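You operate a simulated robot arm through the tools that you are given. There is no shell and no other tool.

You are at the controls of a simulated two-armed robot. One attempt, no reset.

Task
Rinse slide L7 at the blue table, blot it and label it.
Fine: blot on the white pad; one press of the orange button; the slide stays in the label dispenser; leave the other slides.
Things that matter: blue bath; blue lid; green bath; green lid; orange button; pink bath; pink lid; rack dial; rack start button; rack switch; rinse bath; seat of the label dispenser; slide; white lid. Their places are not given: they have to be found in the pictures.

The check looks at the end state, three seconds after you hand in, the way a careful person would. Anything else that was tipped, shoved, dropped, spilled or broken makes it a failure.

Robot
Two 7-joint arms with fingered hands on one trunk that stands fixed in place. Base frame: the origin is at the foot of the trunk, x ahead of it, y to its left, z up; the work surface is at about z = 0.88. Lengths are in m, angles in rad, forces in N, time in s.
The left shoulder is at [0.06, 0.138, 0.947], the right one opposite. With the tool pointing down near the work surface each hand reaches from about 0.4 to 0.92 m from the base axis, measured 20 degrees to its own side. Payload 4 kg a hand.
The TCP of each hand is the grasp point between the finger pads, 0.036 m short of the fingertips. In the tool frame z runs along the fingers and y along their closing line. The gripper opens to 0.12 m. The gripper's body begins 0.042 m behind the TCP. The gripper is a hand of 5 fingers: y runs from the thumb to the fingers, the wrist lies at [-0.015, -0.109, -0.2] in the tool frame.
Orientation is that of the tool frame in the base frame, as [roll, pitch, yaw] about the fixed x, y, z axes, in that order (R = Rz(yaw) Ry(pitch) Rx(roll)). With the fingers straight down and the wrist toward the robot, the tool's x, y and z point along [0, 1, 0], [1, 0, 0] and [0, 0, -1] of the base frame.

Tools
- The arms move only by the tool send_rows. It takes "left_commands", "right_commands" or both (then of equal length, played together; a hand with none holds still); each is text: rows parted by semicolons, each of 6 numbers parted by spaces: the shift along the tool's x, y, z in m, then the turn, a rotation vector about the tool's x, y, z in rad. In form: tx ty tz ax ay az; .... A call has 1 to 20 rows; each row shifts and turns the commanded pose from where the row before left it, along the tool's axes as they then stand. Each row takes 0.2 s and may step no farther than 0.05 m and 0.15 rad from the row before; otherwise, the whole call is refused. Where a pose cannot be reached the arm comes as near as it can. A force on the tool above 40 N (or 10 N above the force at the start of the call, whichever is more), or a blocked arm, ends the call early, and 0.2 s more pass. In this call time passes only in rows, and 0.2 s behind the last. It gives the time, the measured TCP pose, the force on the tool (base axes), the opening and the grip force at its end, in the units of the frame above (readings bear some noise), with the torque about the TCP (base axes, N m) and any sound that the robot's microphone picked up.
- Cameras (640 x 400 px; columns grow to the right, rows downward): "scene" is now at [0.0593, -0.0099, 1.598]; the picture's right is [-0.11, -0.99, 0.00], its down [-0.53, 0.06, -0.85] and it looks along [0.84, -0.10, -0.53] (base axes); focal length 350 px, centre (320, 200). "left" rides on the left gripper at [-0.069, -0.079, -0.131] in its tool frame; the picture's right is [-0.78, -0.29, 0.55], its down [0.55, -0.73, 0.40] and it looks along [0.29, 0.61, 0.74] (tool axes); focal length 222 px, centre (320, 200). "right" rides on the right gripper at [0.069, -0.079, -0.131] in its tool frame; the picture's right is [-0.78, 0.29, -0.55], its down [-0.55, -0.73, 0.40] and it looks along [-0.29, 0.61, 0.74] (tool axes); focal length 222 px, centre (320, 200).
- capture(camera): a new picture of that camera. It takes no simulated time.
- slide_trunk(by): slides the trunk up (or, below 0, down) by that many m; the arms and the scene camera ride with it, the base frame stays. It gives what a move gives, with no picture.
- curl_fingers(index, middle, ring, little, thumb_bend, thumb_turn, hand): sets how far each is bent, from 0 (flat) to 1 (curled in); at 0.3 the hand is open as for a grip, at 0.7 the pads meet at the TCP. One left out holds its place. A second passes; each finger stops where it meets its share of the squeeze, and holds until it gets a number again. It is the only way to open and close the hand. It gives what a move gives, with no picture; readings hold the bend of each and the force on index, middle, ring, little, thumb and palm. thumb_turn goes from beside the hand (0) to across from the fingers (1), as for a grip.
- turn_head(pan, tilt): turns the head with the scene camera to pan (to the left, within 1.501 rad either way) and tilt (down, from -0.506 to 1.204), counted from straight ahead of the robot. It gives what a move gives.
- probe_pixels(camera, pixels): for up to 12 pixels [column, row] of the newest picture of that camera ("zoom" is the newest enlarged one), the place [x, y, z] in the base frame of the surface seen there, good to about 0.002 m. It takes no simulated time.
- inspect(camera, box): a new picture of the part [left, top, right, bottom] of that camera's present view, enlarged. It takes no simulated time.
- hand_in(): hands the job in; it is judged then, once.

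Open the grippers and draw the arms clear of the work before you hand the job in, unless the task says otherwise.

The tools are called by a JSON object that holds its "name" and its "arguments". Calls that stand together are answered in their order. send_rows: Moves the arms, as the interface text tells. Its arguments: {"type":"object","properties":{"left_commands":{"type":"string"},"right_commands":{"type":"string"}},"required":[]} The other tools are called the same way: slide_trunk (by) slides the trunk up or down; curl_fingers (index, middle, ring, little, thumb_bend, thumb_turn, hand) moves the fingers one by one; turn_head (pan, tilt) turns the head that bears the scene camera; capture (camera) takes a picture; probe_pixels (camera, pixels) gives the place of the surface under pixels of a picture; inspect (camera, box) takes an enlarged picture of a part of a camera's view; hand_in () hands the job in.

At the start:

```text
time_s: 0.0
left_tcp_pos: [0.5681, 0.1496, 1.2365]
left_tcp_rot: [3.141, 0.0, 1.571]
left_ft_force: [0.3, 0.9, -0.5]
left_wrist_torque: [0.01, -0.01, -0.01]
left_opening: 0.1195
left_gripper_force: 0.1
left_shape: jaw
left_bend: [0.3, 0.3, 0.3, 0.3, 0.3, 0.97]
left_finger forces: [0.1, 0.1, 0.0, 0.0, 0.0, 0.0]
right_tcp_pos: [0.4625, -0.2893, 1.2928]
right_tcp_rot: [3.14, 0.0, 1.57]
right_ft_force: [-0.1, 0.5, -0.1]
right_wrist_torque: [0.01, 0.01, 0.02]
right_opening: 0.1196
right_gripper_force: 0.0
right_shape: jaw
right_bend: [0.3, 0.3, 0.3, 0.3, 0.3, 0.97]
right_finger forces: [0.0, 0.0, 0.1, 0.1, 0.1, 0.0]
trunk travel left (down, up): [-0.525, 0.065]
head pan, tilt: [-0.113, 0.557]
```

scene: 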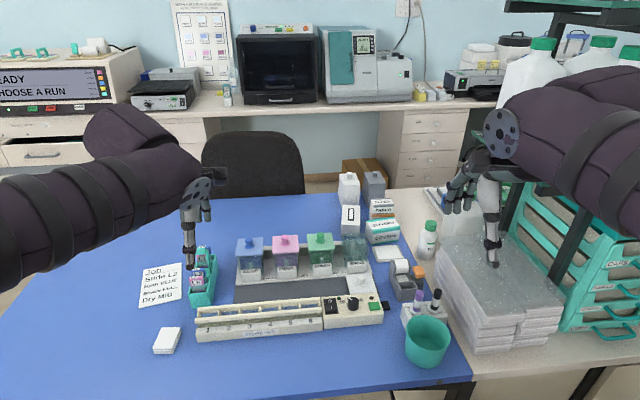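
right: 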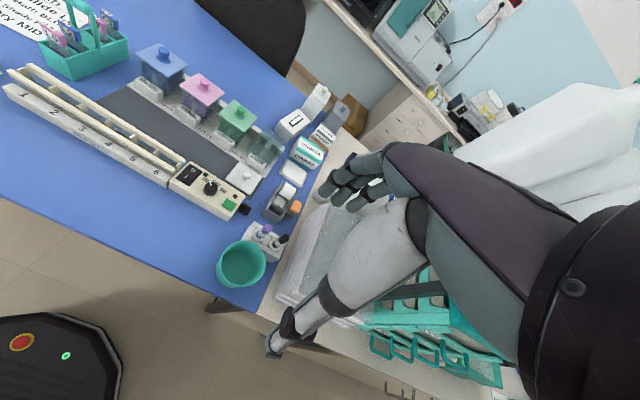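
left: 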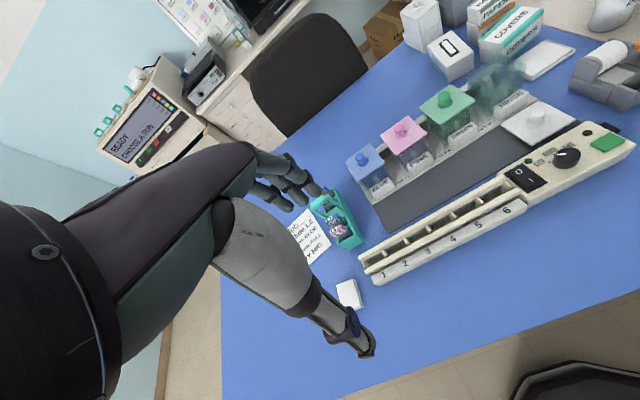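

The first pictures show the blue table with a card at about (162,285), a green slide carrier at (203,275), the bath row at (250-355,255), the rack at (290,315), and a dispenser at about (405,285). I enlarge these parts to read the labels.

{"name": "inspect", "arguments": {"camera": "scene", "box": [120, 220, 240, 360]}}

{"name": "inspect", "arguments": {"camera": "scene", "box": [230, 220, 400, 340]}}

{"name": "inspect", "arguments": {"camera": "scene", "box": [330, 160, 470, 370]}}

{"name": "inspect", "arguments": {"camera": "left", "box": [280, 180, 400, 320]}}

```text
2.86 times, centred on (180, 290) of scene
```

zoom: 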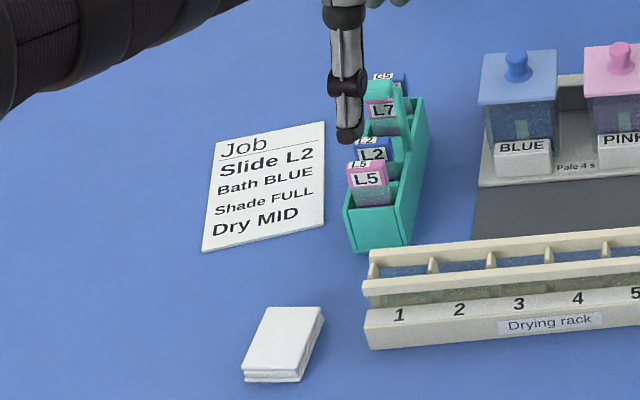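

```text
3.33 times, centred on (315, 280) of scene
```

zoom: 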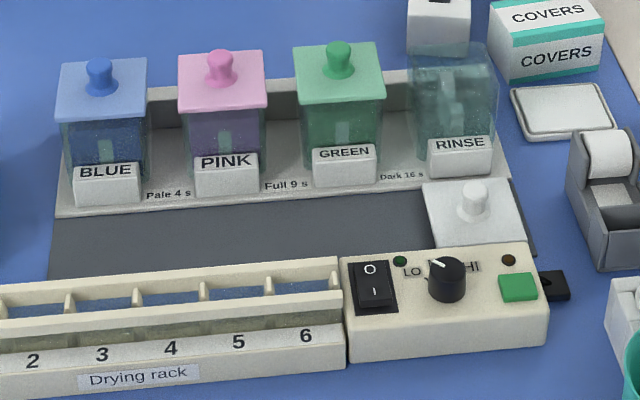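

```text
1.90 times, centred on (400, 265) of scene
```

zoom: 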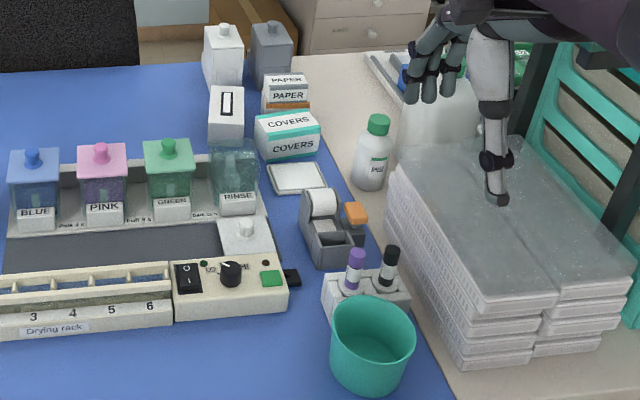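

```text
2.86 times, centred on (340, 250) of left
```

zoom: 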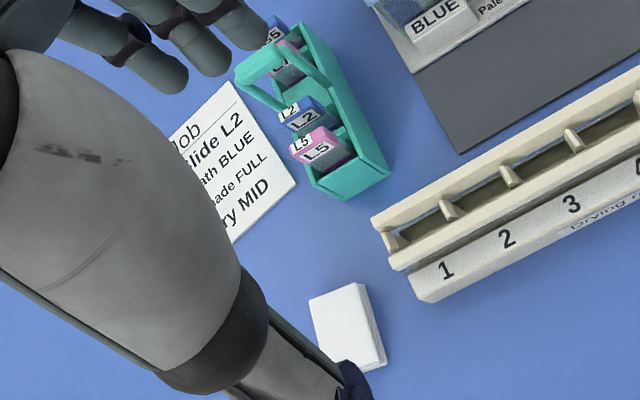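

The carrier holds L5, L2, L7 and another slide (G5?), and the open rinse bath with its white lid is at (355,255). I zoom more into the carrier, the dispenser and both white pads.

{"name": "inspect", "arguments": {"camera": "scene", "box": [180, 235, 230, 315]}}

{"name": "inspect", "arguments": {"camera": "scene", "box": [365, 235, 445, 325]}}

{"name": "inspect", "arguments": {"camera": "scene", "box": [320, 220, 410, 290]}}

{"name": "inspect", "arguments": {"camera": "scene", "box": [140, 315, 200, 365]}}

{"name": "inspect", "arguments": {"camera": "left", "box": [440, 0, 640, 140]}}

{"name": "inspect", "arguments": {"camera": "right", "box": [220, 90, 340, 230]}}

```text
5.00 times, centred on (205, 275) of scene
```

zoom: 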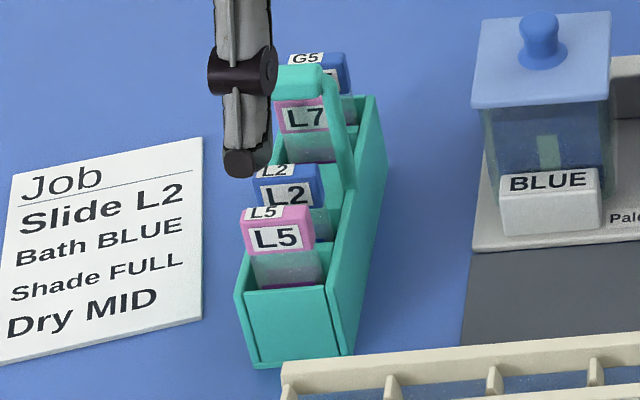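

```text
4.44 times, centred on (405, 280) of scene
```

zoom: 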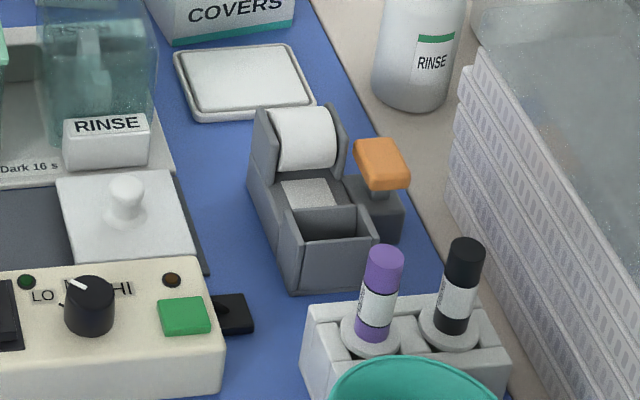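

```text
5.71 times, centred on (365, 255) of scene
```

zoom: 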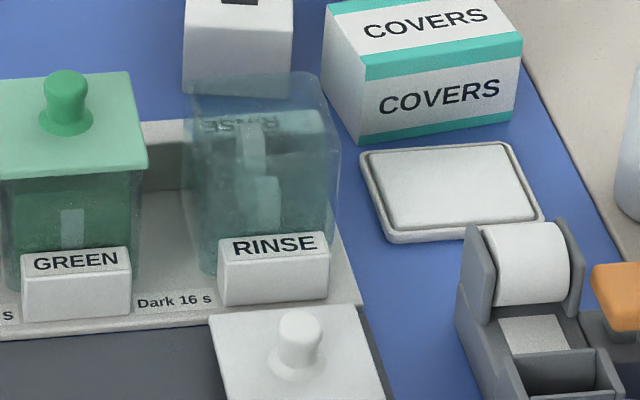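

```text
8.00 times, centred on (170, 340) of scene
```

zoom: 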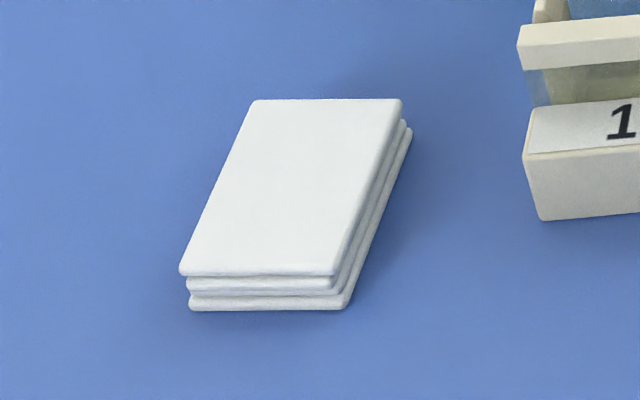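

```text
2.86 times, centred on (540, 70) of left
```

zoom: 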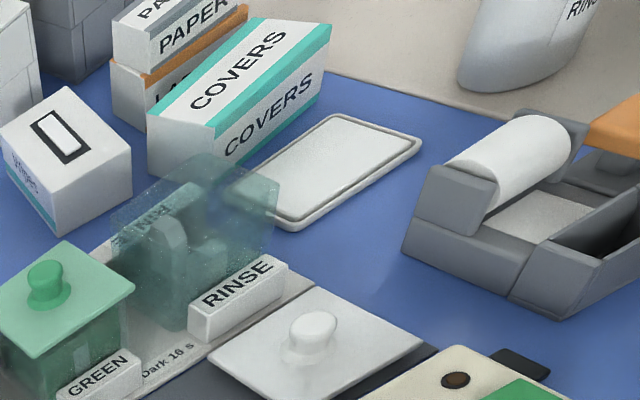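

```text
2.86 times, centred on (280, 160) of right
```

zoom: 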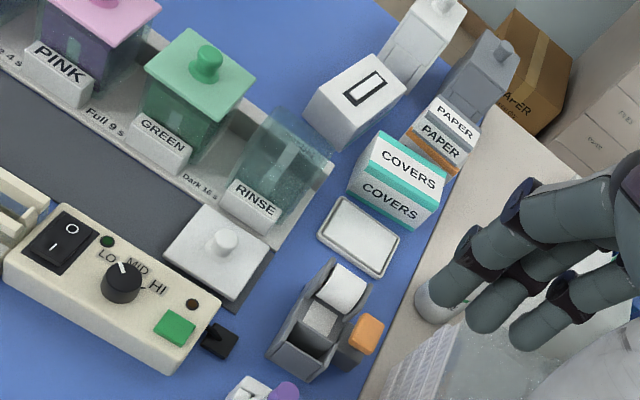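

I probe the positions of the key objects in the scene picture: carrier, L7 tab, rinse bath, pad, dispenser and button.

{"name": "capture", "arguments": {"camera": "scene"}}

{"name": "probe_pixels", "arguments": {"camera": "scene", "pixels": [[204, 258], [200, 274], [196, 281], [203, 247], [190, 300], [345, 245], [366, 243], [342, 268], [387, 253], [410, 275], [416, 270], [412, 290]]}}

{"name": "probe_pixels", "arguments": {"camera": "scene", "pixels": [[167, 335], [250, 245], [285, 242], [320, 240], [359, 275], [358, 283], [427, 320], [435, 300], [418, 305], [428, 240], [349, 220], [383, 235]]}}

```text
taken
```

scene: 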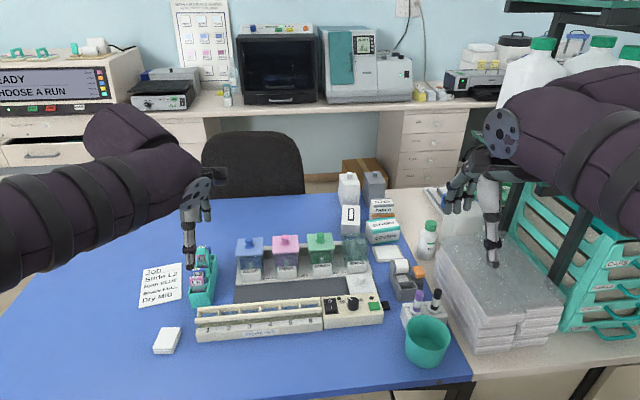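

```text
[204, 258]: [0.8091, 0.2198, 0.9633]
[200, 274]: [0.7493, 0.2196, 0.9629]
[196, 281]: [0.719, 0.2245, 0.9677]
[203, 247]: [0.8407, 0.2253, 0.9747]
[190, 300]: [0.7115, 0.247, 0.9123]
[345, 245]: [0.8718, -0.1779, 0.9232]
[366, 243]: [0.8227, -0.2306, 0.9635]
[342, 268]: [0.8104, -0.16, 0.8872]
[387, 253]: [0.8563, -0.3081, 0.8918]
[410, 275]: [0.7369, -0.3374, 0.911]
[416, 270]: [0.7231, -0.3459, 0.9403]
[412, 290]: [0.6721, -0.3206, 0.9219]
```

```text
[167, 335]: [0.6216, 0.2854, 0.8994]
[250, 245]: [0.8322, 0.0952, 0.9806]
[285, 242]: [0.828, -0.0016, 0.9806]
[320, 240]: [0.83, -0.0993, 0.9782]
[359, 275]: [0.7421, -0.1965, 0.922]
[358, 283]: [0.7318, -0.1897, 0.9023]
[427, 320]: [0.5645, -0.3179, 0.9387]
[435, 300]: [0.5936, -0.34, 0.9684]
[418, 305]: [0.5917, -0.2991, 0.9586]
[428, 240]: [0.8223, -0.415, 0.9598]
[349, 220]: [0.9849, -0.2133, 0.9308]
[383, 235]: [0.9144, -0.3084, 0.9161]
```

L7 is at about (0.81, 0.22, 0.963), the rinse bath at (0.83,-0.20), the framed white pad at (0.856,-0.308), and the dispenser at (0.70,-0.33). I move the left hand back and outward so that it no longer covers the carrier, and the right hand back for a clear view.

{"name": "send_rows", "arguments": {"left_commands": "0.04 -0.02 0 0 0 0;0.04 -0.02 0 0 0 0;0.04 -0.02 0 0 0 0;0.03 -0.02 0 0 0 0", "right_commands": "0 0.03 -0.01 0 0 0;0 0.03 -0.01 0 0 0;0 0.02 -0.01 0 0 0;0 0 0 0 0 0"}}

{"name": "inspect", "arguments": {"camera": "scene", "box": [180, 235, 230, 315]}}

{"name": "capture", "arguments": {"camera": "left"}}

{"name": "capture", "arguments": {"camera": "right"}}

```text
time_s: 1.0
left_tcp_pos: [0.4863, 0.298, 1.2387]
left_tcp_rot: [-3.141, 0.001, 1.571]
left_ft_force: [-0.7, 0.6, -1.2]
left_wrist_torque: [0.01, -0.02, -0.01]
left_opening: 0.1196
left_gripper_force: 0.1
left_shape: jaw
left_bend: [0.3, 0.3, 0.3, 0.3, 0.3, 0.97]
left_finger forces: [0.0, 0.0, 0.0, 0.1, 0.0, 0.0]
right_tcp_pos: [0.5422, -0.2885, 1.3232]
right_tcp_rot: [-3.139, -0.001, 1.57]
right_ft_force: [-1.1, 0.2, 0.3]
right_wrist_torque: [0.02, -0.02, 0.02]
right_opening: 0.1201
right_gripper_force: 0.1
right_shape: jaw
right_bend: [0.3, 0.3, 0.3, 0.3, 0.3, 0.97]
right_finger forces: [0.0, 0.0, 0.0, 0.1, 0.0, 0.1]
trunk travel left (down, up): [-0.525, 0.065]
head pan, tilt: [-0.113, 0.557]
```

```text
5.00 times, centred on (205, 275) of scene
```

zoom: 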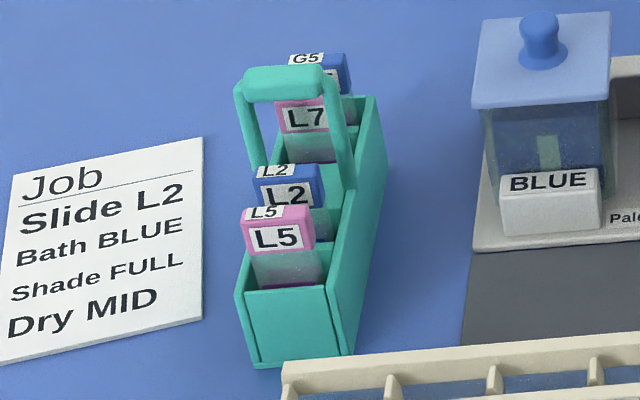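

```text
taken
```

left: 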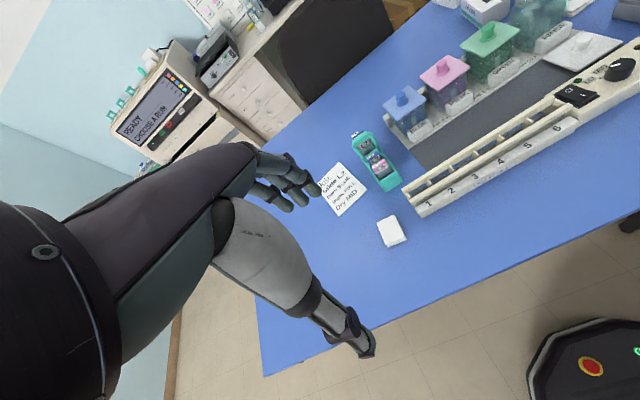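

```text
taken
```

right: 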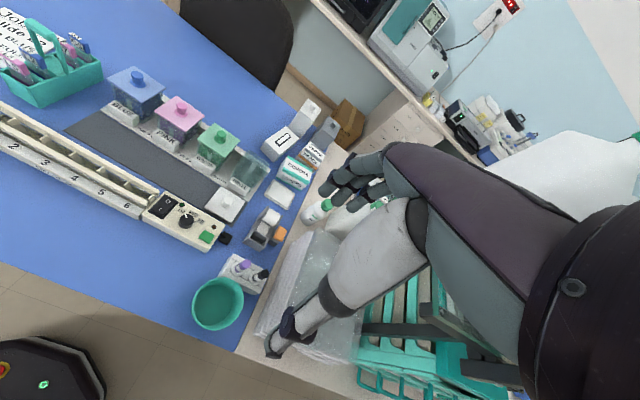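

The handle arches across the carrier just in front of L7 (zoom (300,115)), with G5 behind it. I probe the handle, tab edges and carrier rims in this zoom.

{"name": "probe_pixels", "arguments": {"camera": "zoom", "pixels": [[285, 82], [245, 95], [325, 95], [300, 120], [280, 115], [330, 128], [310, 103], [305, 58], [335, 62], [340, 90], [370, 100], [335, 160]]}}

{"name": "probe_pixels", "arguments": {"camera": "zoom", "pixels": [[290, 172], [260, 172], [315, 180], [285, 195], [280, 213], [246, 215], [312, 215], [278, 238], [290, 270], [240, 295], [320, 290], [375, 110]]}}

{"name": "inspect", "arguments": {"camera": "right", "box": [0, 0, 120, 110]}}

{"name": "inspect", "arguments": {"camera": "left", "box": [340, 120, 420, 200]}}

```text
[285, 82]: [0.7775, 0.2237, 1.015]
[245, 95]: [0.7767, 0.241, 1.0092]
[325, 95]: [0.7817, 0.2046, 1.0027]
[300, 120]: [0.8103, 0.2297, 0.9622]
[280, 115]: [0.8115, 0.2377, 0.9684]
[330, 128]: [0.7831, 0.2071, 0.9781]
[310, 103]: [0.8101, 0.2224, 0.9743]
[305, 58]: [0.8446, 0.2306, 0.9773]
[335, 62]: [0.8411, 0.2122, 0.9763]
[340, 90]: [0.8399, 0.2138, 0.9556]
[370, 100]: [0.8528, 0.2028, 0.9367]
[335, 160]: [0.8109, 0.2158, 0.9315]
```

```text
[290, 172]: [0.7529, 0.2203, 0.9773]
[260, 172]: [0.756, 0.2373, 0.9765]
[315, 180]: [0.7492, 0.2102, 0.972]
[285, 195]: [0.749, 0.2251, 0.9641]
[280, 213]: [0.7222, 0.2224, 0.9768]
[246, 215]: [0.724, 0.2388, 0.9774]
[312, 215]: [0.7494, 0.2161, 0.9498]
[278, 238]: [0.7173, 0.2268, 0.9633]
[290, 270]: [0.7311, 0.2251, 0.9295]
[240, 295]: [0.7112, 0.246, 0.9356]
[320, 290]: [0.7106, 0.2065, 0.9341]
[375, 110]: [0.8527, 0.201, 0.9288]
```

```text
3.64 times, centred on (60, 55) of right
```

zoom: 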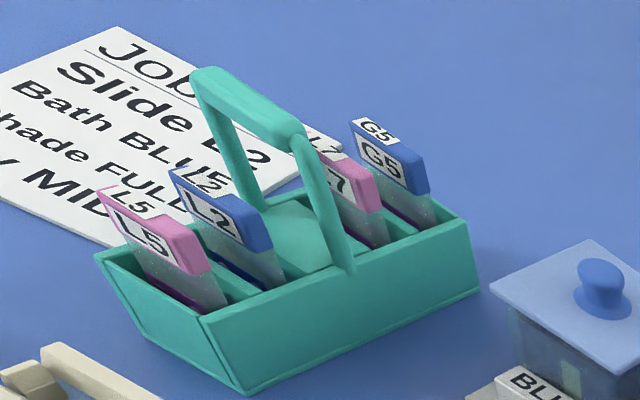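

```text
5.00 times, centred on (380, 160) of left
```

zoom: 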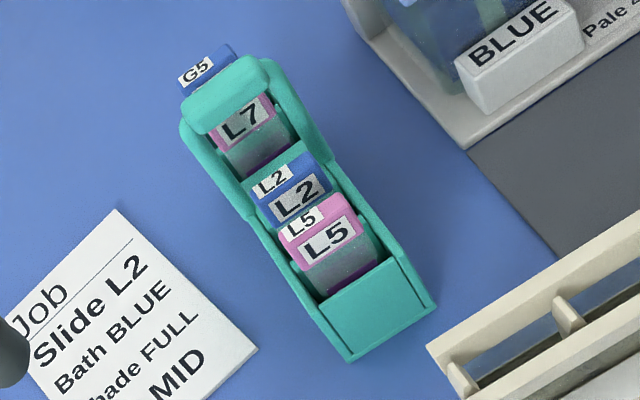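

The carrier geometry is now clear: handle at x≈0.78 up to z≈1.015, L7 tab at x≈0.81–0.82, G5 front at x≈0.84. I look at the shape of the hand itself before planning the pinch.

{"name": "inspect", "arguments": {"camera": "scene", "box": [420, 80, 540, 280]}}

{"name": "inspect", "arguments": {"camera": "right", "box": [240, 120, 460, 370]}}

{"name": "inspect", "arguments": {"camera": "scene", "box": [100, 60, 240, 300]}}

```text
2.00 times, centred on (480, 180) of scene
```

zoom: 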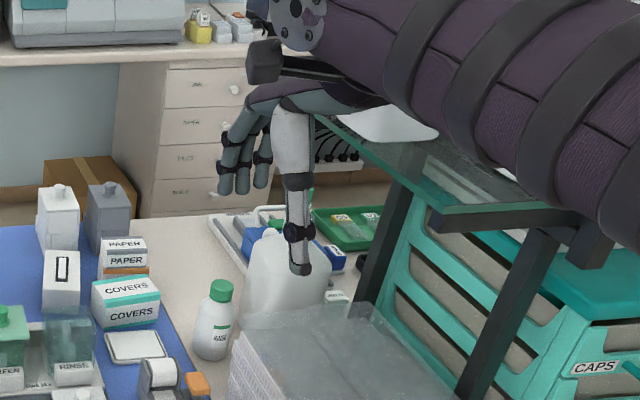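

```text
1.60 times, centred on (350, 245) of right
```

zoom: 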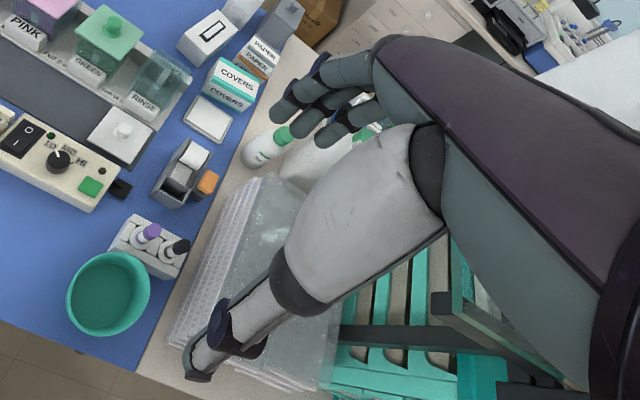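

```text
1.67 times, centred on (170, 180) of scene
```

zoom: 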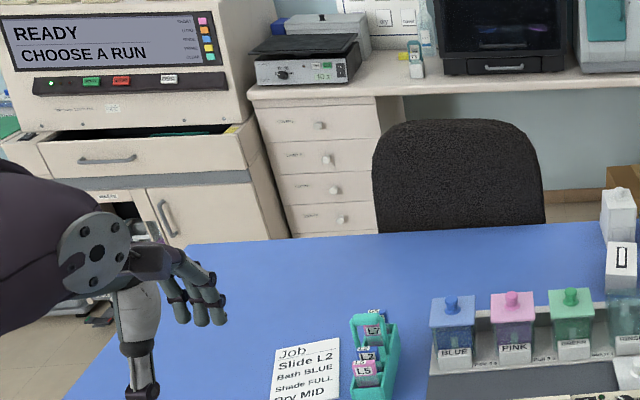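

The thumb points straight down on the robot side with the four fingers half-curled on the far side. I now look closely at the dispenser, its seat and the rinse bath.

{"name": "inspect", "arguments": {"camera": "scene", "box": [380, 250, 440, 310]}}

{"name": "inspect", "arguments": {"camera": "right", "box": [230, 190, 300, 260]}}

{"name": "inspect", "arguments": {"camera": "right", "box": [200, 140, 300, 220]}}

{"name": "inspect", "arguments": {"camera": "scene", "box": [330, 225, 380, 275]}}

```text
6.67 times, centred on (410, 280) of scene
```

zoom: 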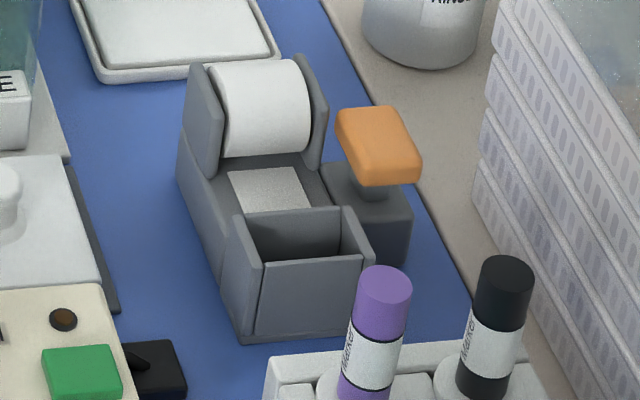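

```text
5.71 times, centred on (265, 225) of right
```

zoom: 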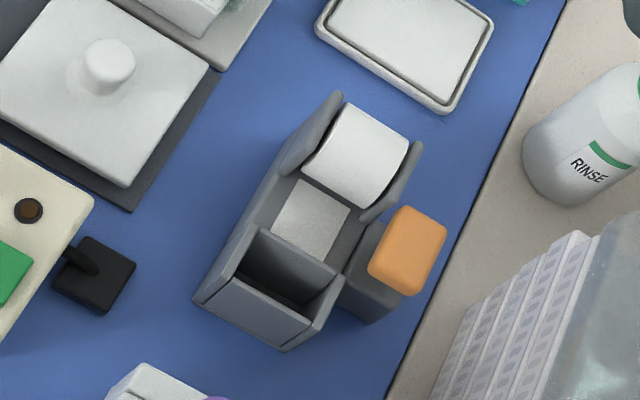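

```text
5.00 times, centred on (250, 180) of right
```

zoom: 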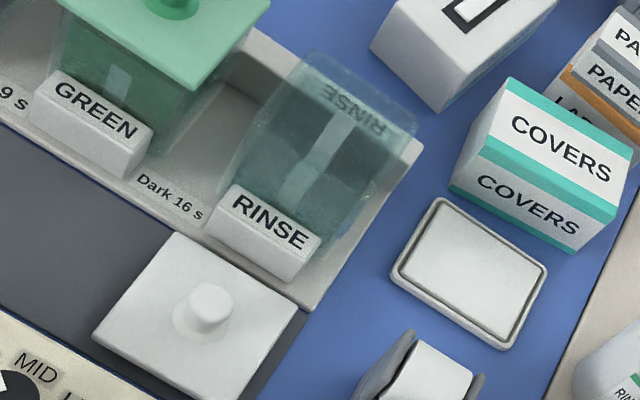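

```text
8.00 times, centred on (355, 250) of scene
```

zoom: 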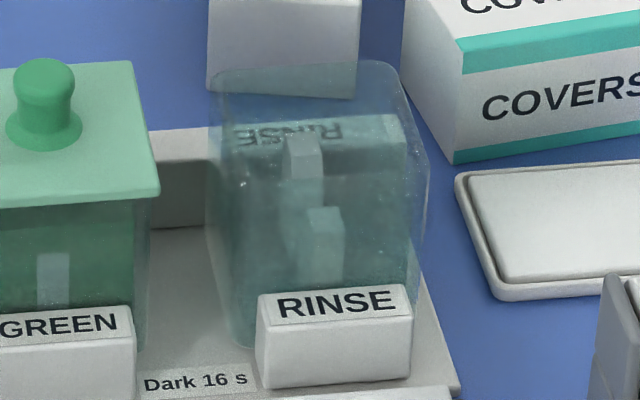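

The seat is an open-top pocket in front of the roll, with the orange button to its right. I re-take the dispenser zoom and probe its walls, floor and button.

{"name": "inspect", "arguments": {"camera": "scene", "box": [385, 260, 435, 310]}}

{"name": "probe_pixels", "arguments": {"camera": "zoom", "pixels": [[240, 200], [280, 200], [350, 192], [265, 310], [380, 265], [365, 225], [315, 258], [380, 255], [300, 230], [335, 225], [320, 195], [260, 275]]}}

{"name": "probe_pixels", "arguments": {"camera": "zoom", "pixels": [[360, 75], [340, 60], [400, 65], [430, 120], [365, 120], [385, 100], [255, 150], [290, 160], [210, 200], [240, 250], [240, 340], [400, 330]]}}

```text
8.00 times, centred on (410, 285) of scene
```

zoom: 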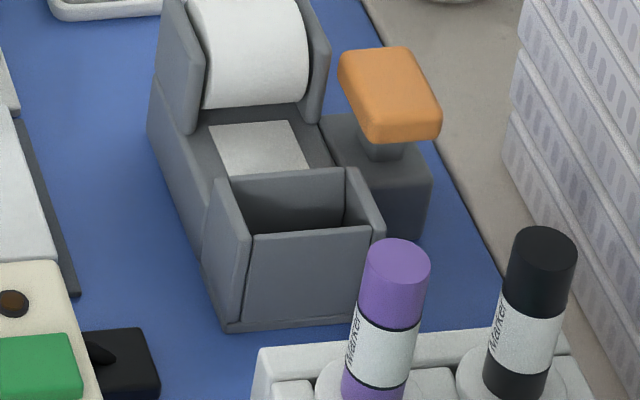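

```text
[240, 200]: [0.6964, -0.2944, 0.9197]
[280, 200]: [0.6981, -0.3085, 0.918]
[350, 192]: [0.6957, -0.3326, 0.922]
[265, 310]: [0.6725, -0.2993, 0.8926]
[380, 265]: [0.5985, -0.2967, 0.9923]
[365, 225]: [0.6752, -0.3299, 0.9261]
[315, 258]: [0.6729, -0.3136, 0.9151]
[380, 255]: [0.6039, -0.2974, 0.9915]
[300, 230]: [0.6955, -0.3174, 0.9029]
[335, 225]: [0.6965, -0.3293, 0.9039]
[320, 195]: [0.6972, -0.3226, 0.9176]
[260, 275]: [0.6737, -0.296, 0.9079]
```

```text
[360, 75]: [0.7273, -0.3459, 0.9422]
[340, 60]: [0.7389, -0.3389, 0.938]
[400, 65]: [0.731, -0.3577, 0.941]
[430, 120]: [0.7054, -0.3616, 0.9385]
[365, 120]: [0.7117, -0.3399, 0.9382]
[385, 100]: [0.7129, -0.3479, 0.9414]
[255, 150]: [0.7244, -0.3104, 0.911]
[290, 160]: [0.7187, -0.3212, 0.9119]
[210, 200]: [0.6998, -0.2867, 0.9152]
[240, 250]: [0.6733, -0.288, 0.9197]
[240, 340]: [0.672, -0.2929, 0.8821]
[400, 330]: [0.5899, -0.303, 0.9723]
```

The pocket is about x 0.676–0.697, y −0.29 to −0.333, rim z≈0.92; the button top is at about (0.72,−0.35,0.942). Next I test a pinch posture with the right hand in free air (index and thumb partly closed, the other fingers flat) to learn its geometry.

{"name": "curl_fingers", "arguments": {"hand": "right", "index": 0.6, "middle": 0.6, "ring": 0, "little": 0, "thumb_bend": 0.6, "thumb_turn": 1}}

{"name": "inspect", "arguments": {"camera": "scene", "box": [430, 120, 530, 280]}}

{"name": "capture", "arguments": {"camera": "right"}}

{"name": "capture", "arguments": {"camera": "left"}}

```text
time_s: 2.0
left_tcp_pos: [0.4883, 0.2988, 1.2384]
left_tcp_rot: [3.141, 0.001, 1.569]
left_ft_force: [0.2, -0.5, 0.1]
left_wrist_torque: [0.01, -0.03, -0.02]
left_opening: 0.1198
left_gripper_force: 0.0
left_shape: jaw
left_bend: [0.3, 0.3, 0.3, 0.3, 0.3, 0.97]
left_finger forces: [0.0, 0.0, 0.0, 0.1, 0.0, 0.1]
right_tcp_pos: [0.5414, -0.2883, 1.3222]
right_tcp_rot: [-3.142, 0.0, 1.57]
right_ft_force: [-0.9, 0.2, -0.9]
right_wrist_torque: [-0.01, 0.0, 0.0]
right_opening: 0.0302
right_gripper_force: 0.0
right_shape: fingers
right_bend: [0.6, 0.6, 0.0, 0.0, 0.6, 1.0]
right_finger forces: [0.0, 0.0, 0.1, 0.0, 0.1, 0.1]
trunk travel left (down, up): [-0.525, 0.065]
head pan, tilt: [-0.113, 0.557]
```

```text
2.50 times, centred on (480, 200) of scene
```

zoom: 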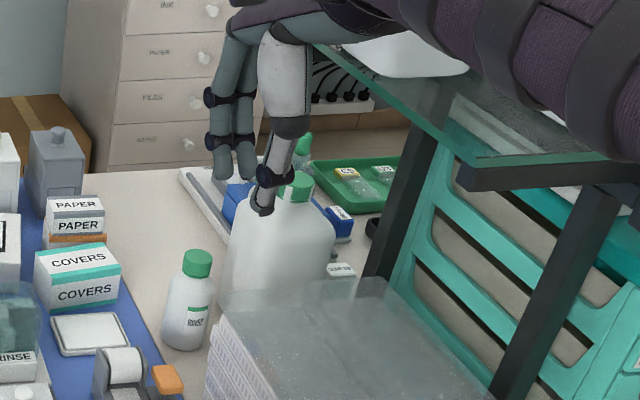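

```text
taken
```

right: 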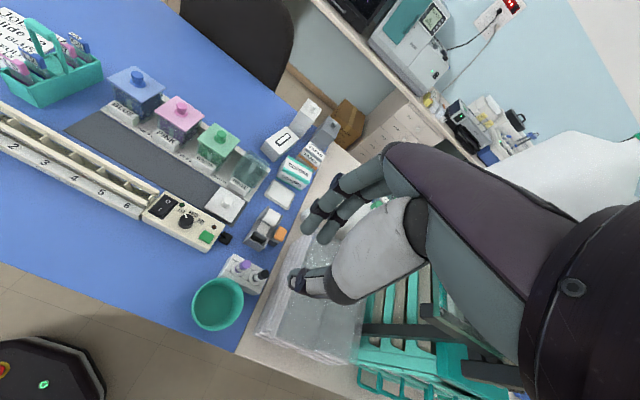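

```text
taken
```

left: 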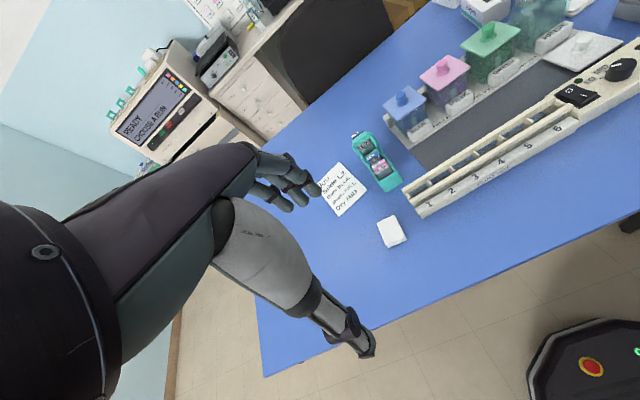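

Index and middle now point down facing the thumb. I probe their tips in the zoom to locate the pads relative to the TCP (0.541,−0.288,1.322).

{"name": "inspect", "arguments": {"camera": "scene", "box": [455, 120, 515, 220]}}

{"name": "probe_pixels", "arguments": {"camera": "zoom", "pixels": [[240, 340], [300, 330], [250, 240], [310, 240], [330, 395], [360, 300], [355, 370], [340, 250], [380, 120], [250, 120], [300, 120], [360, 200]]}}

{"name": "inspect", "arguments": {"camera": "right", "box": [270, 130, 450, 330]}}

```text
4.00 times, centred on (485, 170) of scene
```

zoom: 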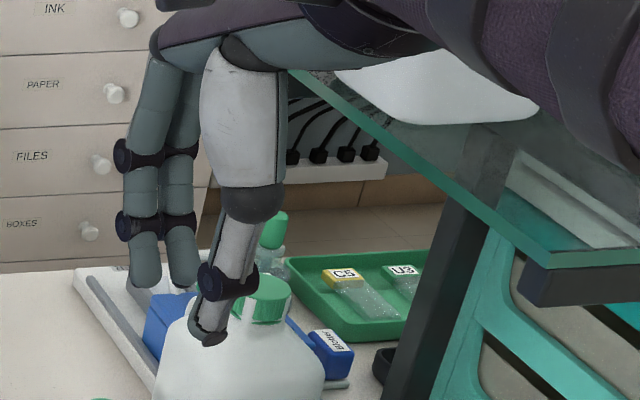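

```text
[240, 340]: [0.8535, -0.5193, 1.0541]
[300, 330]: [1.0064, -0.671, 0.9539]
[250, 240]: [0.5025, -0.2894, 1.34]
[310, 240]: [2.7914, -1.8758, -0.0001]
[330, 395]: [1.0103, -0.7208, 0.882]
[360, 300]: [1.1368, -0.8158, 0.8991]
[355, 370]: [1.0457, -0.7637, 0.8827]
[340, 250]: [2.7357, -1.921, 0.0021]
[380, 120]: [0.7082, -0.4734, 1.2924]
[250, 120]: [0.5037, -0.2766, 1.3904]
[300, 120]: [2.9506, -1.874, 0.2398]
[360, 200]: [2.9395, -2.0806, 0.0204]
```

```text
2.00 times, centred on (360, 230) of right
```

zoom: 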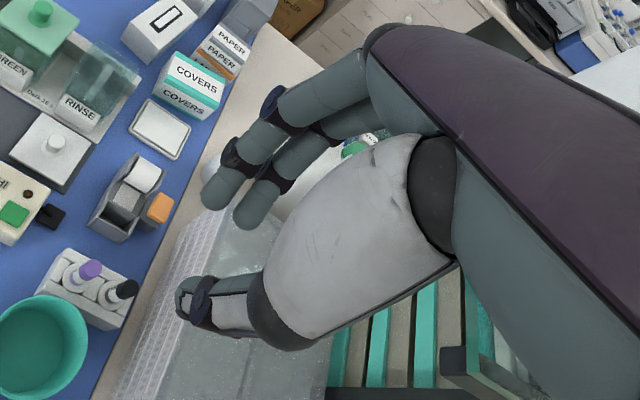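

I re-take the scene zoom of the hand to probe the fingertip pixels (145,280), (185,280) and the thumb tip (208,335).

{"name": "inspect", "arguments": {"camera": "scene", "box": [455, 120, 515, 220]}}

{"name": "probe_pixels", "arguments": {"camera": "zoom", "pixels": [[145, 283], [185, 281], [208, 338], [205, 310], [143, 240], [178, 240], [143, 190], [180, 190], [215, 270], [240, 150], [165, 80], [240, 215]]}}

```text
4.00 times, centred on (485, 170) of scene
```

zoom: 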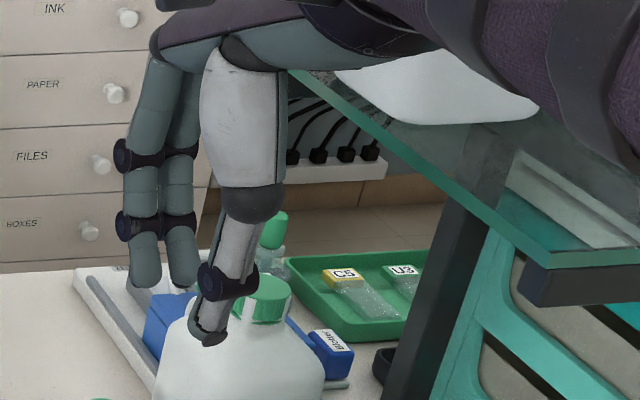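

```text
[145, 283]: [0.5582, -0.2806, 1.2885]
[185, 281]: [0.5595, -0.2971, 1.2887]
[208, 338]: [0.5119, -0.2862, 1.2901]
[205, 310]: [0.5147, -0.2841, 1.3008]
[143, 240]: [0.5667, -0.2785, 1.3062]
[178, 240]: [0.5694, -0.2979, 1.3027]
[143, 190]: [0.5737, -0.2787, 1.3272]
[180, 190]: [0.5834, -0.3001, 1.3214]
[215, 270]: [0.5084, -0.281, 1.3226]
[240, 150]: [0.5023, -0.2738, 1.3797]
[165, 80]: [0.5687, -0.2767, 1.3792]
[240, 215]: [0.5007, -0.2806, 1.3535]
```

Index and middle straddle the TCP (tool x ≈ +0.008 and −0.009), thumb opposite; tips sit 0.036 below the TCP. Now I zoom strongly on L7 and G5 to measure tab thickness and gaps.

{"name": "inspect", "arguments": {"camera": "scene", "box": [190, 238, 222, 270]}}

{"name": "probe_pixels", "arguments": {"camera": "zoom", "pixels": [[330, 165], [320, 150], [240, 200], [250, 185], [325, 185], [430, 215], [350, 60], [350, 85], [420, 110], [440, 60], [300, 40], [380, 35]]}}

```text
12.50 times, centred on (206, 254) of scene
```

zoom: 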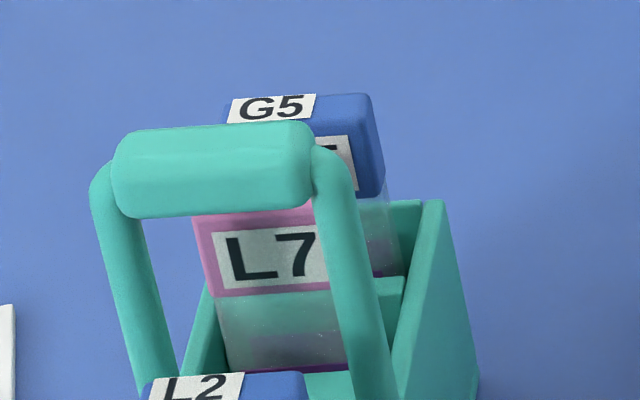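

```text
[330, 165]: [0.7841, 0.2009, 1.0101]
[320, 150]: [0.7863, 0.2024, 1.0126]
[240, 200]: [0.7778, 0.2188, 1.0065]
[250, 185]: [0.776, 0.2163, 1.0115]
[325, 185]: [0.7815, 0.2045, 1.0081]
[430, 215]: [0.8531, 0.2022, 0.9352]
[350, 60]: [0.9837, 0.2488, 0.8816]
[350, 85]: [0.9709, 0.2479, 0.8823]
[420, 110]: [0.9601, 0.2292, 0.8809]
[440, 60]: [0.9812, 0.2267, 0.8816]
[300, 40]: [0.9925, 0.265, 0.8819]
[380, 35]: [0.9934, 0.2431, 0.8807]
```

I probe G5's top edges, L7's top/front and the handle in this zoom.

{"name": "probe_pixels", "arguments": {"camera": "zoom", "pixels": [[345, 98], [345, 118], [345, 128], [345, 140], [270, 98], [270, 118], [215, 132], [300, 125], [300, 220], [205, 225], [212, 290], [320, 290]]}}

{"name": "probe_pixels", "arguments": {"camera": "zoom", "pixels": [[220, 375], [260, 380], [290, 378], [150, 390], [230, 360], [300, 340], [340, 360], [225, 310], [370, 250], [345, 180], [395, 290], [375, 180]]}}

```text
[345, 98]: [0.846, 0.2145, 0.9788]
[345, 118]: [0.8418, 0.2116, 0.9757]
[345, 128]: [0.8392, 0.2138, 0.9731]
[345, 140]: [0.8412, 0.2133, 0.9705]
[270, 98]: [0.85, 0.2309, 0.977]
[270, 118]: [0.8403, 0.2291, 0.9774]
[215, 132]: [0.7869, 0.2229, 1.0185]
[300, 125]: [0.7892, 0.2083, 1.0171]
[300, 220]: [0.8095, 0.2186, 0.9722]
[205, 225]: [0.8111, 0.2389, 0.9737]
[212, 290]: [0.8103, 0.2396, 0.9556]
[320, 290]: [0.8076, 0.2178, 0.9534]
```

```text
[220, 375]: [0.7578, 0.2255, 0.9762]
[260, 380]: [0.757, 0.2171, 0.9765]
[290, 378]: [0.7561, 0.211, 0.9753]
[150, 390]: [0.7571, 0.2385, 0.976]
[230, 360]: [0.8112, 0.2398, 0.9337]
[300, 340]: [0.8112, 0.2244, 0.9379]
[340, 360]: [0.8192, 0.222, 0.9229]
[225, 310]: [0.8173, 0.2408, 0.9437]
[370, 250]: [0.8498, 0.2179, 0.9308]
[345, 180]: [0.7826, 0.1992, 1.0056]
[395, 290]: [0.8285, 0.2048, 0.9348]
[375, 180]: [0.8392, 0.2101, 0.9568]
```

Tabs are about 9.5 mm thick and 31 mm wide (y 0.209–0.240), z 0.953–0.977; the handle leaves only ~20 mm in front of L7. Now I measure the rinse bath: rim corners, inner ribs and water level.

{"name": "inspect", "arguments": {"camera": "scene", "box": [330, 225, 380, 275]}}

{"name": "probe_pixels", "arguments": {"camera": "zoom", "pixels": [[218, 72], [395, 64], [300, 66], [212, 130], [425, 130], [208, 200], [425, 200], [300, 160], [325, 245], [240, 200], [380, 200], [310, 120]]}}

{"name": "probe_pixels", "arguments": {"camera": "zoom", "pixels": [[260, 90], [350, 90], [260, 140], [350, 150], [230, 280], [400, 260], [350, 200], [270, 170], [300, 135], [325, 212], [180, 300], [440, 360]]}}

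```text
8.00 times, centred on (355, 250) of scene
```

zoom: 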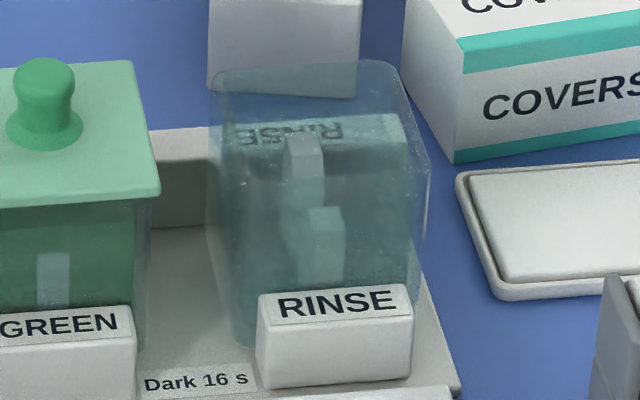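

```text
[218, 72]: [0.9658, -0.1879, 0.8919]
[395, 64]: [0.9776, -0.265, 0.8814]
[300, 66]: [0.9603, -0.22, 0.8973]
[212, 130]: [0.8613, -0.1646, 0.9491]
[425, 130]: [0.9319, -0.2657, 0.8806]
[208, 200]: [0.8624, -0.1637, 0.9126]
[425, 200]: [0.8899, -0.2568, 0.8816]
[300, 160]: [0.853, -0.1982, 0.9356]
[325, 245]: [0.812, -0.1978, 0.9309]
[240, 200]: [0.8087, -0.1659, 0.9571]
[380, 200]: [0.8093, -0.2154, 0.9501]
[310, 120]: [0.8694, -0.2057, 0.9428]
```

```text
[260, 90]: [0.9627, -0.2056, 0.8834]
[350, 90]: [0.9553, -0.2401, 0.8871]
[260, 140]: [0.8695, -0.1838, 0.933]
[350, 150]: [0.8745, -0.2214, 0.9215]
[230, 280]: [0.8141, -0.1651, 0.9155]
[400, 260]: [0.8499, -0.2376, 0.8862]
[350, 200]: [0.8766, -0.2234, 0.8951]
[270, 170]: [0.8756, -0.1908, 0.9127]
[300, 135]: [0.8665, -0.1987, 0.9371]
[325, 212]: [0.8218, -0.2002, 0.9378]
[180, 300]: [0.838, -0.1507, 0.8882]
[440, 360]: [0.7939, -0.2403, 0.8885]
```

The bath is open, about x 0.81–0.865, y −0.165 to −0.235, with short inner ribs topping at z≈0.937. I raise the trunk for reach and turn the left hand 90° (closing line along base y), to test that posture and use its camera to view the hand profile.

{"name": "slide_trunk", "arguments": {"by": 0.06}}

{"name": "send_rows", "arguments": {"left_commands": "0 0 0 0 0 0.15;0 0 0 0 0 0.15;0 0 0 0 0 0.15;0 0 0 0 0 0.15;0 0 0 0 0 0.15;0 0 0 0 0 0.15;0 0 0 0 0 0.15;0 0 0 0 0 0.15;0 0 0 0 0 0.15;0 0 0 0 0 0.1;0 0 0 0 0 0"}}

{"name": "capture", "arguments": {"camera": "left"}}

{"name": "capture", "arguments": {"camera": "scene"}}

```text
time_s: 3.0
left_tcp_pos: [0.4876, 0.2996, 1.2977]
left_tcp_rot: [3.141, 0.0, 1.571]
left_ft_force: [0.3, -0.2, -0.4]
left_wrist_torque: [-0.03, 0.01, 0.0]
left_opening: 0.1196
left_gripper_force: 0.0
left_shape: jaw
left_bend: [0.3, 0.3, 0.3, 0.3, 0.3, 0.97]
left_finger forces: [0.1, 0.1, 0.0, 0.0, 0.1, 0.1]
right_tcp_pos: [0.5424, -0.2899, 1.3816]
right_tcp_rot: [-3.141, 0.001, 1.572]
right_ft_force: [0.6, 0.9, -1.1]
right_wrist_torque: [0.0, -0.03, -0.01]
right_opening: 0.0304
right_gripper_force: 0.0
right_shape: fingers
right_bend: [0.6, 0.6, 0.0, 0.0, 0.6, 1.0]
right_finger forces: [0.1, 0.0, 0.0, 0.0, 0.0, 0.0]
trunk travel left (down, up): [-0.585, 0.005]
head pan, tilt: [-0.113, 0.557]
```

```text
time_s: 5.4
left_tcp_pos: [0.4866, 0.2983, 1.299]
left_tcp_rot: [3.141, 0.0, 0.119]
left_ft_force: [0.6, 0.0, -0.7]
left_wrist_torque: [-0.02, 0.0, -0.02]
left_opening: 0.1195
left_gripper_force: 0.0
left_shape: jaw
left_bend: [0.3, 0.3, 0.3, 0.3, 0.3, 0.97]
left_finger forces: [0.0, 0.0, 0.1, 0.1, 0.0, 0.1]
right_tcp_pos: [0.543, -0.2895, 1.3822]
right_tcp_rot: [-3.141, 0.001, 1.57]
right_ft_force: [0.1, -0.8, -0.3]
right_wrist_torque: [0.01, -0.02, 0.0]
right_opening: 0.0303
right_gripper_force: 0.1
right_shape: fingers
right_bend: [0.6, 0.6, 0.0, 0.0, 0.6, 1.0]
right_finger forces: [0.0, 0.0, 0.0, 0.1, 0.1, 0.1]
trunk travel left (down, up): [-0.585, 0.005]
head pan, tilt: [-0.113, 0.557]
```

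```text
taken
```

left: 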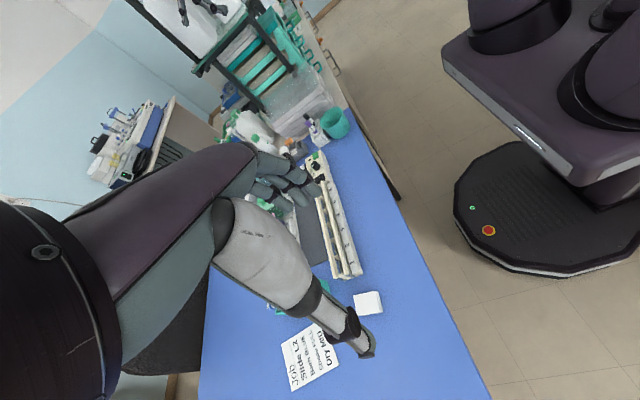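

```text
taken
```

scene: 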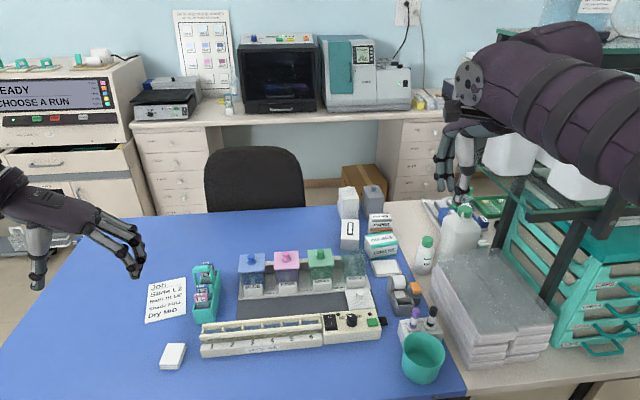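

The left hand reached yaw ≈0.12 fine, and its profile is visible at (85,240). I set it to the pinch posture and zoom on its profile.

{"name": "curl_fingers", "arguments": {"hand": "left", "index": 0.55, "middle": 0.55, "ring": 0, "little": 0, "thumb_bend": 0.55, "thumb_turn": 1}}

{"name": "turn_head", "arguments": {"pan": 0.35, "tilt": 0.557}}

{"name": "capture", "arguments": {"camera": "scene"}}

```text
time_s: 6.4
left_tcp_pos: [0.4881, 0.2992, 1.2985]
left_tcp_rot: [-3.142, 0.002, 0.122]
left_ft_force: [0.5, 0.6, 0.5]
left_wrist_torque: [-0.02, 0.0, -0.01]
left_opening: 0.0455
left_gripper_force: 0.0
left_shape: fingers
left_bend: [0.55, 0.55, 0.0, 0.0, 0.55, 1.0]
left_finger forces: [0.0, 0.0, 0.0, 0.1, 0.1, 0.0]
right_tcp_pos: [0.5422, -0.2899, 1.3814]
right_tcp_rot: [3.141, 0.0, 1.57]
right_ft_force: [0.1, -1.1, 0.3]
right_wrist_torque: [-0.01, -0.02, -0.03]
right_opening: 0.03
right_gripper_force: 0.1
right_shape: fingers
right_bend: [0.6, 0.6, 0.0, 0.0, 0.6, 1.0]
right_finger forces: [0.0, 0.0, 0.1, 0.0, 0.0, 0.0]
trunk travel left (down, up): [-0.585, 0.005]
head pan, tilt: [-0.113, 0.557]
```

```text
time_s: 7.3
left_tcp_pos: [0.487, 0.2995, 1.2977]
left_tcp_rot: [-3.141, -0.001, 0.123]
left_ft_force: [0.4, -0.3, -0.4]
left_wrist_torque: [0.0, 0.03, 0.02]
left_opening: 0.0455
left_gripper_force: 0.1
left_shape: fingers
left_bend: [0.55, 0.55, 0.0, 0.0, 0.55, 1.0]
left_finger forces: [0.0, 0.0, 0.0, 0.0, 0.0, 0.0]
right_tcp_pos: [0.5428, -0.2874, 1.3815]
right_tcp_rot: [-3.14, 0.0, 1.572]
right_ft_force: [0.3, -0.4, 0.5]
right_wrist_torque: [0.03, 0.02, 0.01]
right_opening: 0.0301
right_gripper_force: 0.1
right_shape: fingers
right_bend: [0.6, 0.6, 0.0, 0.0, 0.6, 1.0]
right_finger forces: [0.1, 0.0, 0.0, 0.0, 0.0, 0.1]
trunk travel left (down, up): [-0.585, 0.005]
head pan, tilt: [0.351, 0.557]
```

```text
taken
```

scene: 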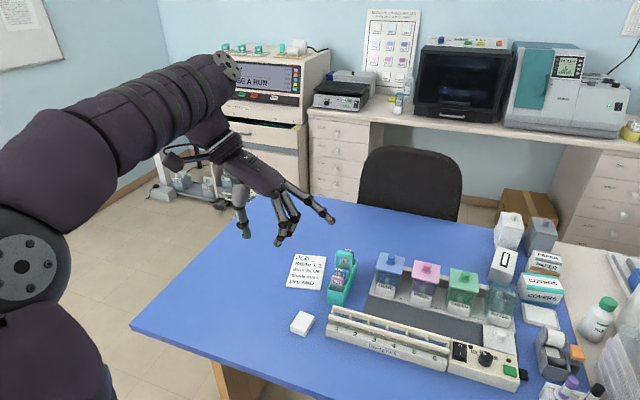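

The hand profile is in view now. I zoom in on it and probe the finger and thumb surfaces.

{"name": "inspect", "arguments": {"camera": "scene", "box": [210, 130, 350, 260]}}

{"name": "probe_pixels", "arguments": {"camera": "zoom", "pixels": [[180, 430], [315, 460], [540, 385], [370, 435], [330, 380], [180, 380], [420, 290], [320, 300], [170, 250], [470, 310], [300, 420], [200, 300]]}}

```text
3.08 times, centred on (280, 195) of scene
```

zoom: 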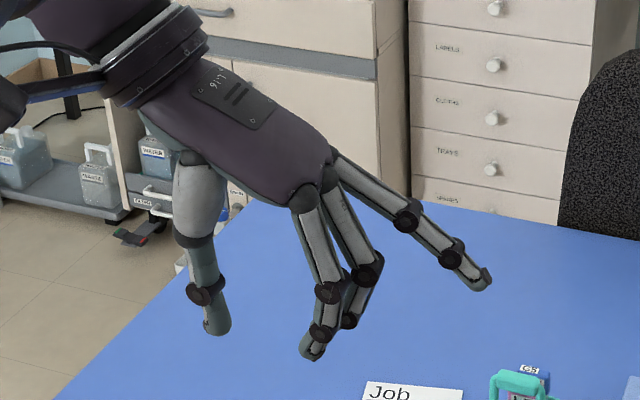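

```text
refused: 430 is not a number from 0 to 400
```

The profile shows index/middle bent, ring/little stretched out, and the thumb hanging down. I probe points along it.

{"name": "probe_pixels", "arguments": {"camera": "zoom", "pixels": [[217, 328], [205, 293], [205, 250], [200, 190], [312, 352], [328, 293], [318, 240], [303, 200], [483, 282], [348, 320], [365, 270], [250, 190]]}}

```text
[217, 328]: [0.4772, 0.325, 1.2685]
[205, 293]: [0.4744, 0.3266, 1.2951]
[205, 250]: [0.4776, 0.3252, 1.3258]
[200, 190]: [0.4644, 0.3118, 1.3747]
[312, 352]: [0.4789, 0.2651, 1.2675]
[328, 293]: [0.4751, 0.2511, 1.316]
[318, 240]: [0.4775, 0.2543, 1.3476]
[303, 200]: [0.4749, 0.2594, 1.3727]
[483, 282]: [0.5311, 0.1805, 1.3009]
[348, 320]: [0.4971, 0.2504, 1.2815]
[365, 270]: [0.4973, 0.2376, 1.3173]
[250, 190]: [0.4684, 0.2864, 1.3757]
```

The thumb is ~16 mm thick and the flat ring/little tips reach 0.12 m out at TCP height, which could foul the blue bath. I test tucking ring and little fully in instead.

{"name": "curl_fingers", "arguments": {"hand": "left", "ring": 1, "little": 1}}

{"name": "inspect", "arguments": {"camera": "scene", "box": [210, 130, 350, 260]}}

{"name": "capture", "arguments": {"camera": "left"}}

```text
time_s: 8.3
left_tcp_pos: [0.4873, 0.2984, 1.2981]
left_tcp_rot: [3.141, 0.0, 0.122]
left_ft_force: [-0.6, 0.1, 0.0]
left_wrist_torque: [-0.04, 0.0, 0.01]
left_opening: 0.0451
left_gripper_force: 0.0
left_shape: fingers
left_bend: [0.55, 0.55, 1.0, 1.0, 0.55, 1.0]
left_finger forces: [0.0, 0.1, 0.1, 0.0, 0.0, 0.0]
right_tcp_pos: [0.5428, -0.2895, 1.3822]
right_tcp_rot: [3.141, 0.0, 1.57]
right_ft_force: [0.1, -0.2, -0.1]
right_wrist_torque: [0.0, 0.0, 0.01]
right_opening: 0.0303
right_gripper_force: 0.0
right_shape: fingers
right_bend: [0.6, 0.6, 0.0, 0.0, 0.6, 1.0]
right_finger forces: [0.1, 0.1, 0.0, 0.1, 0.1, 0.0]
trunk travel left (down, up): [-0.585, 0.005]
head pan, tilt: [0.351, 0.557]
```

```text
3.08 times, centred on (280, 195) of scene
```

zoom: 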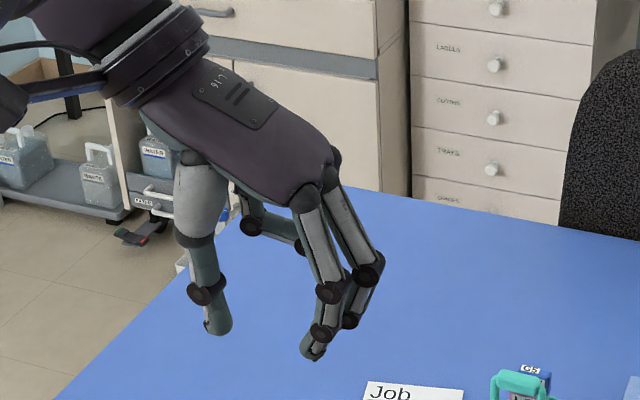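

```text
taken
```

left: 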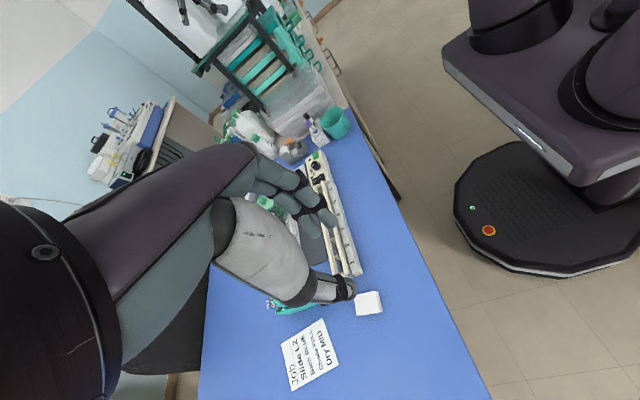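

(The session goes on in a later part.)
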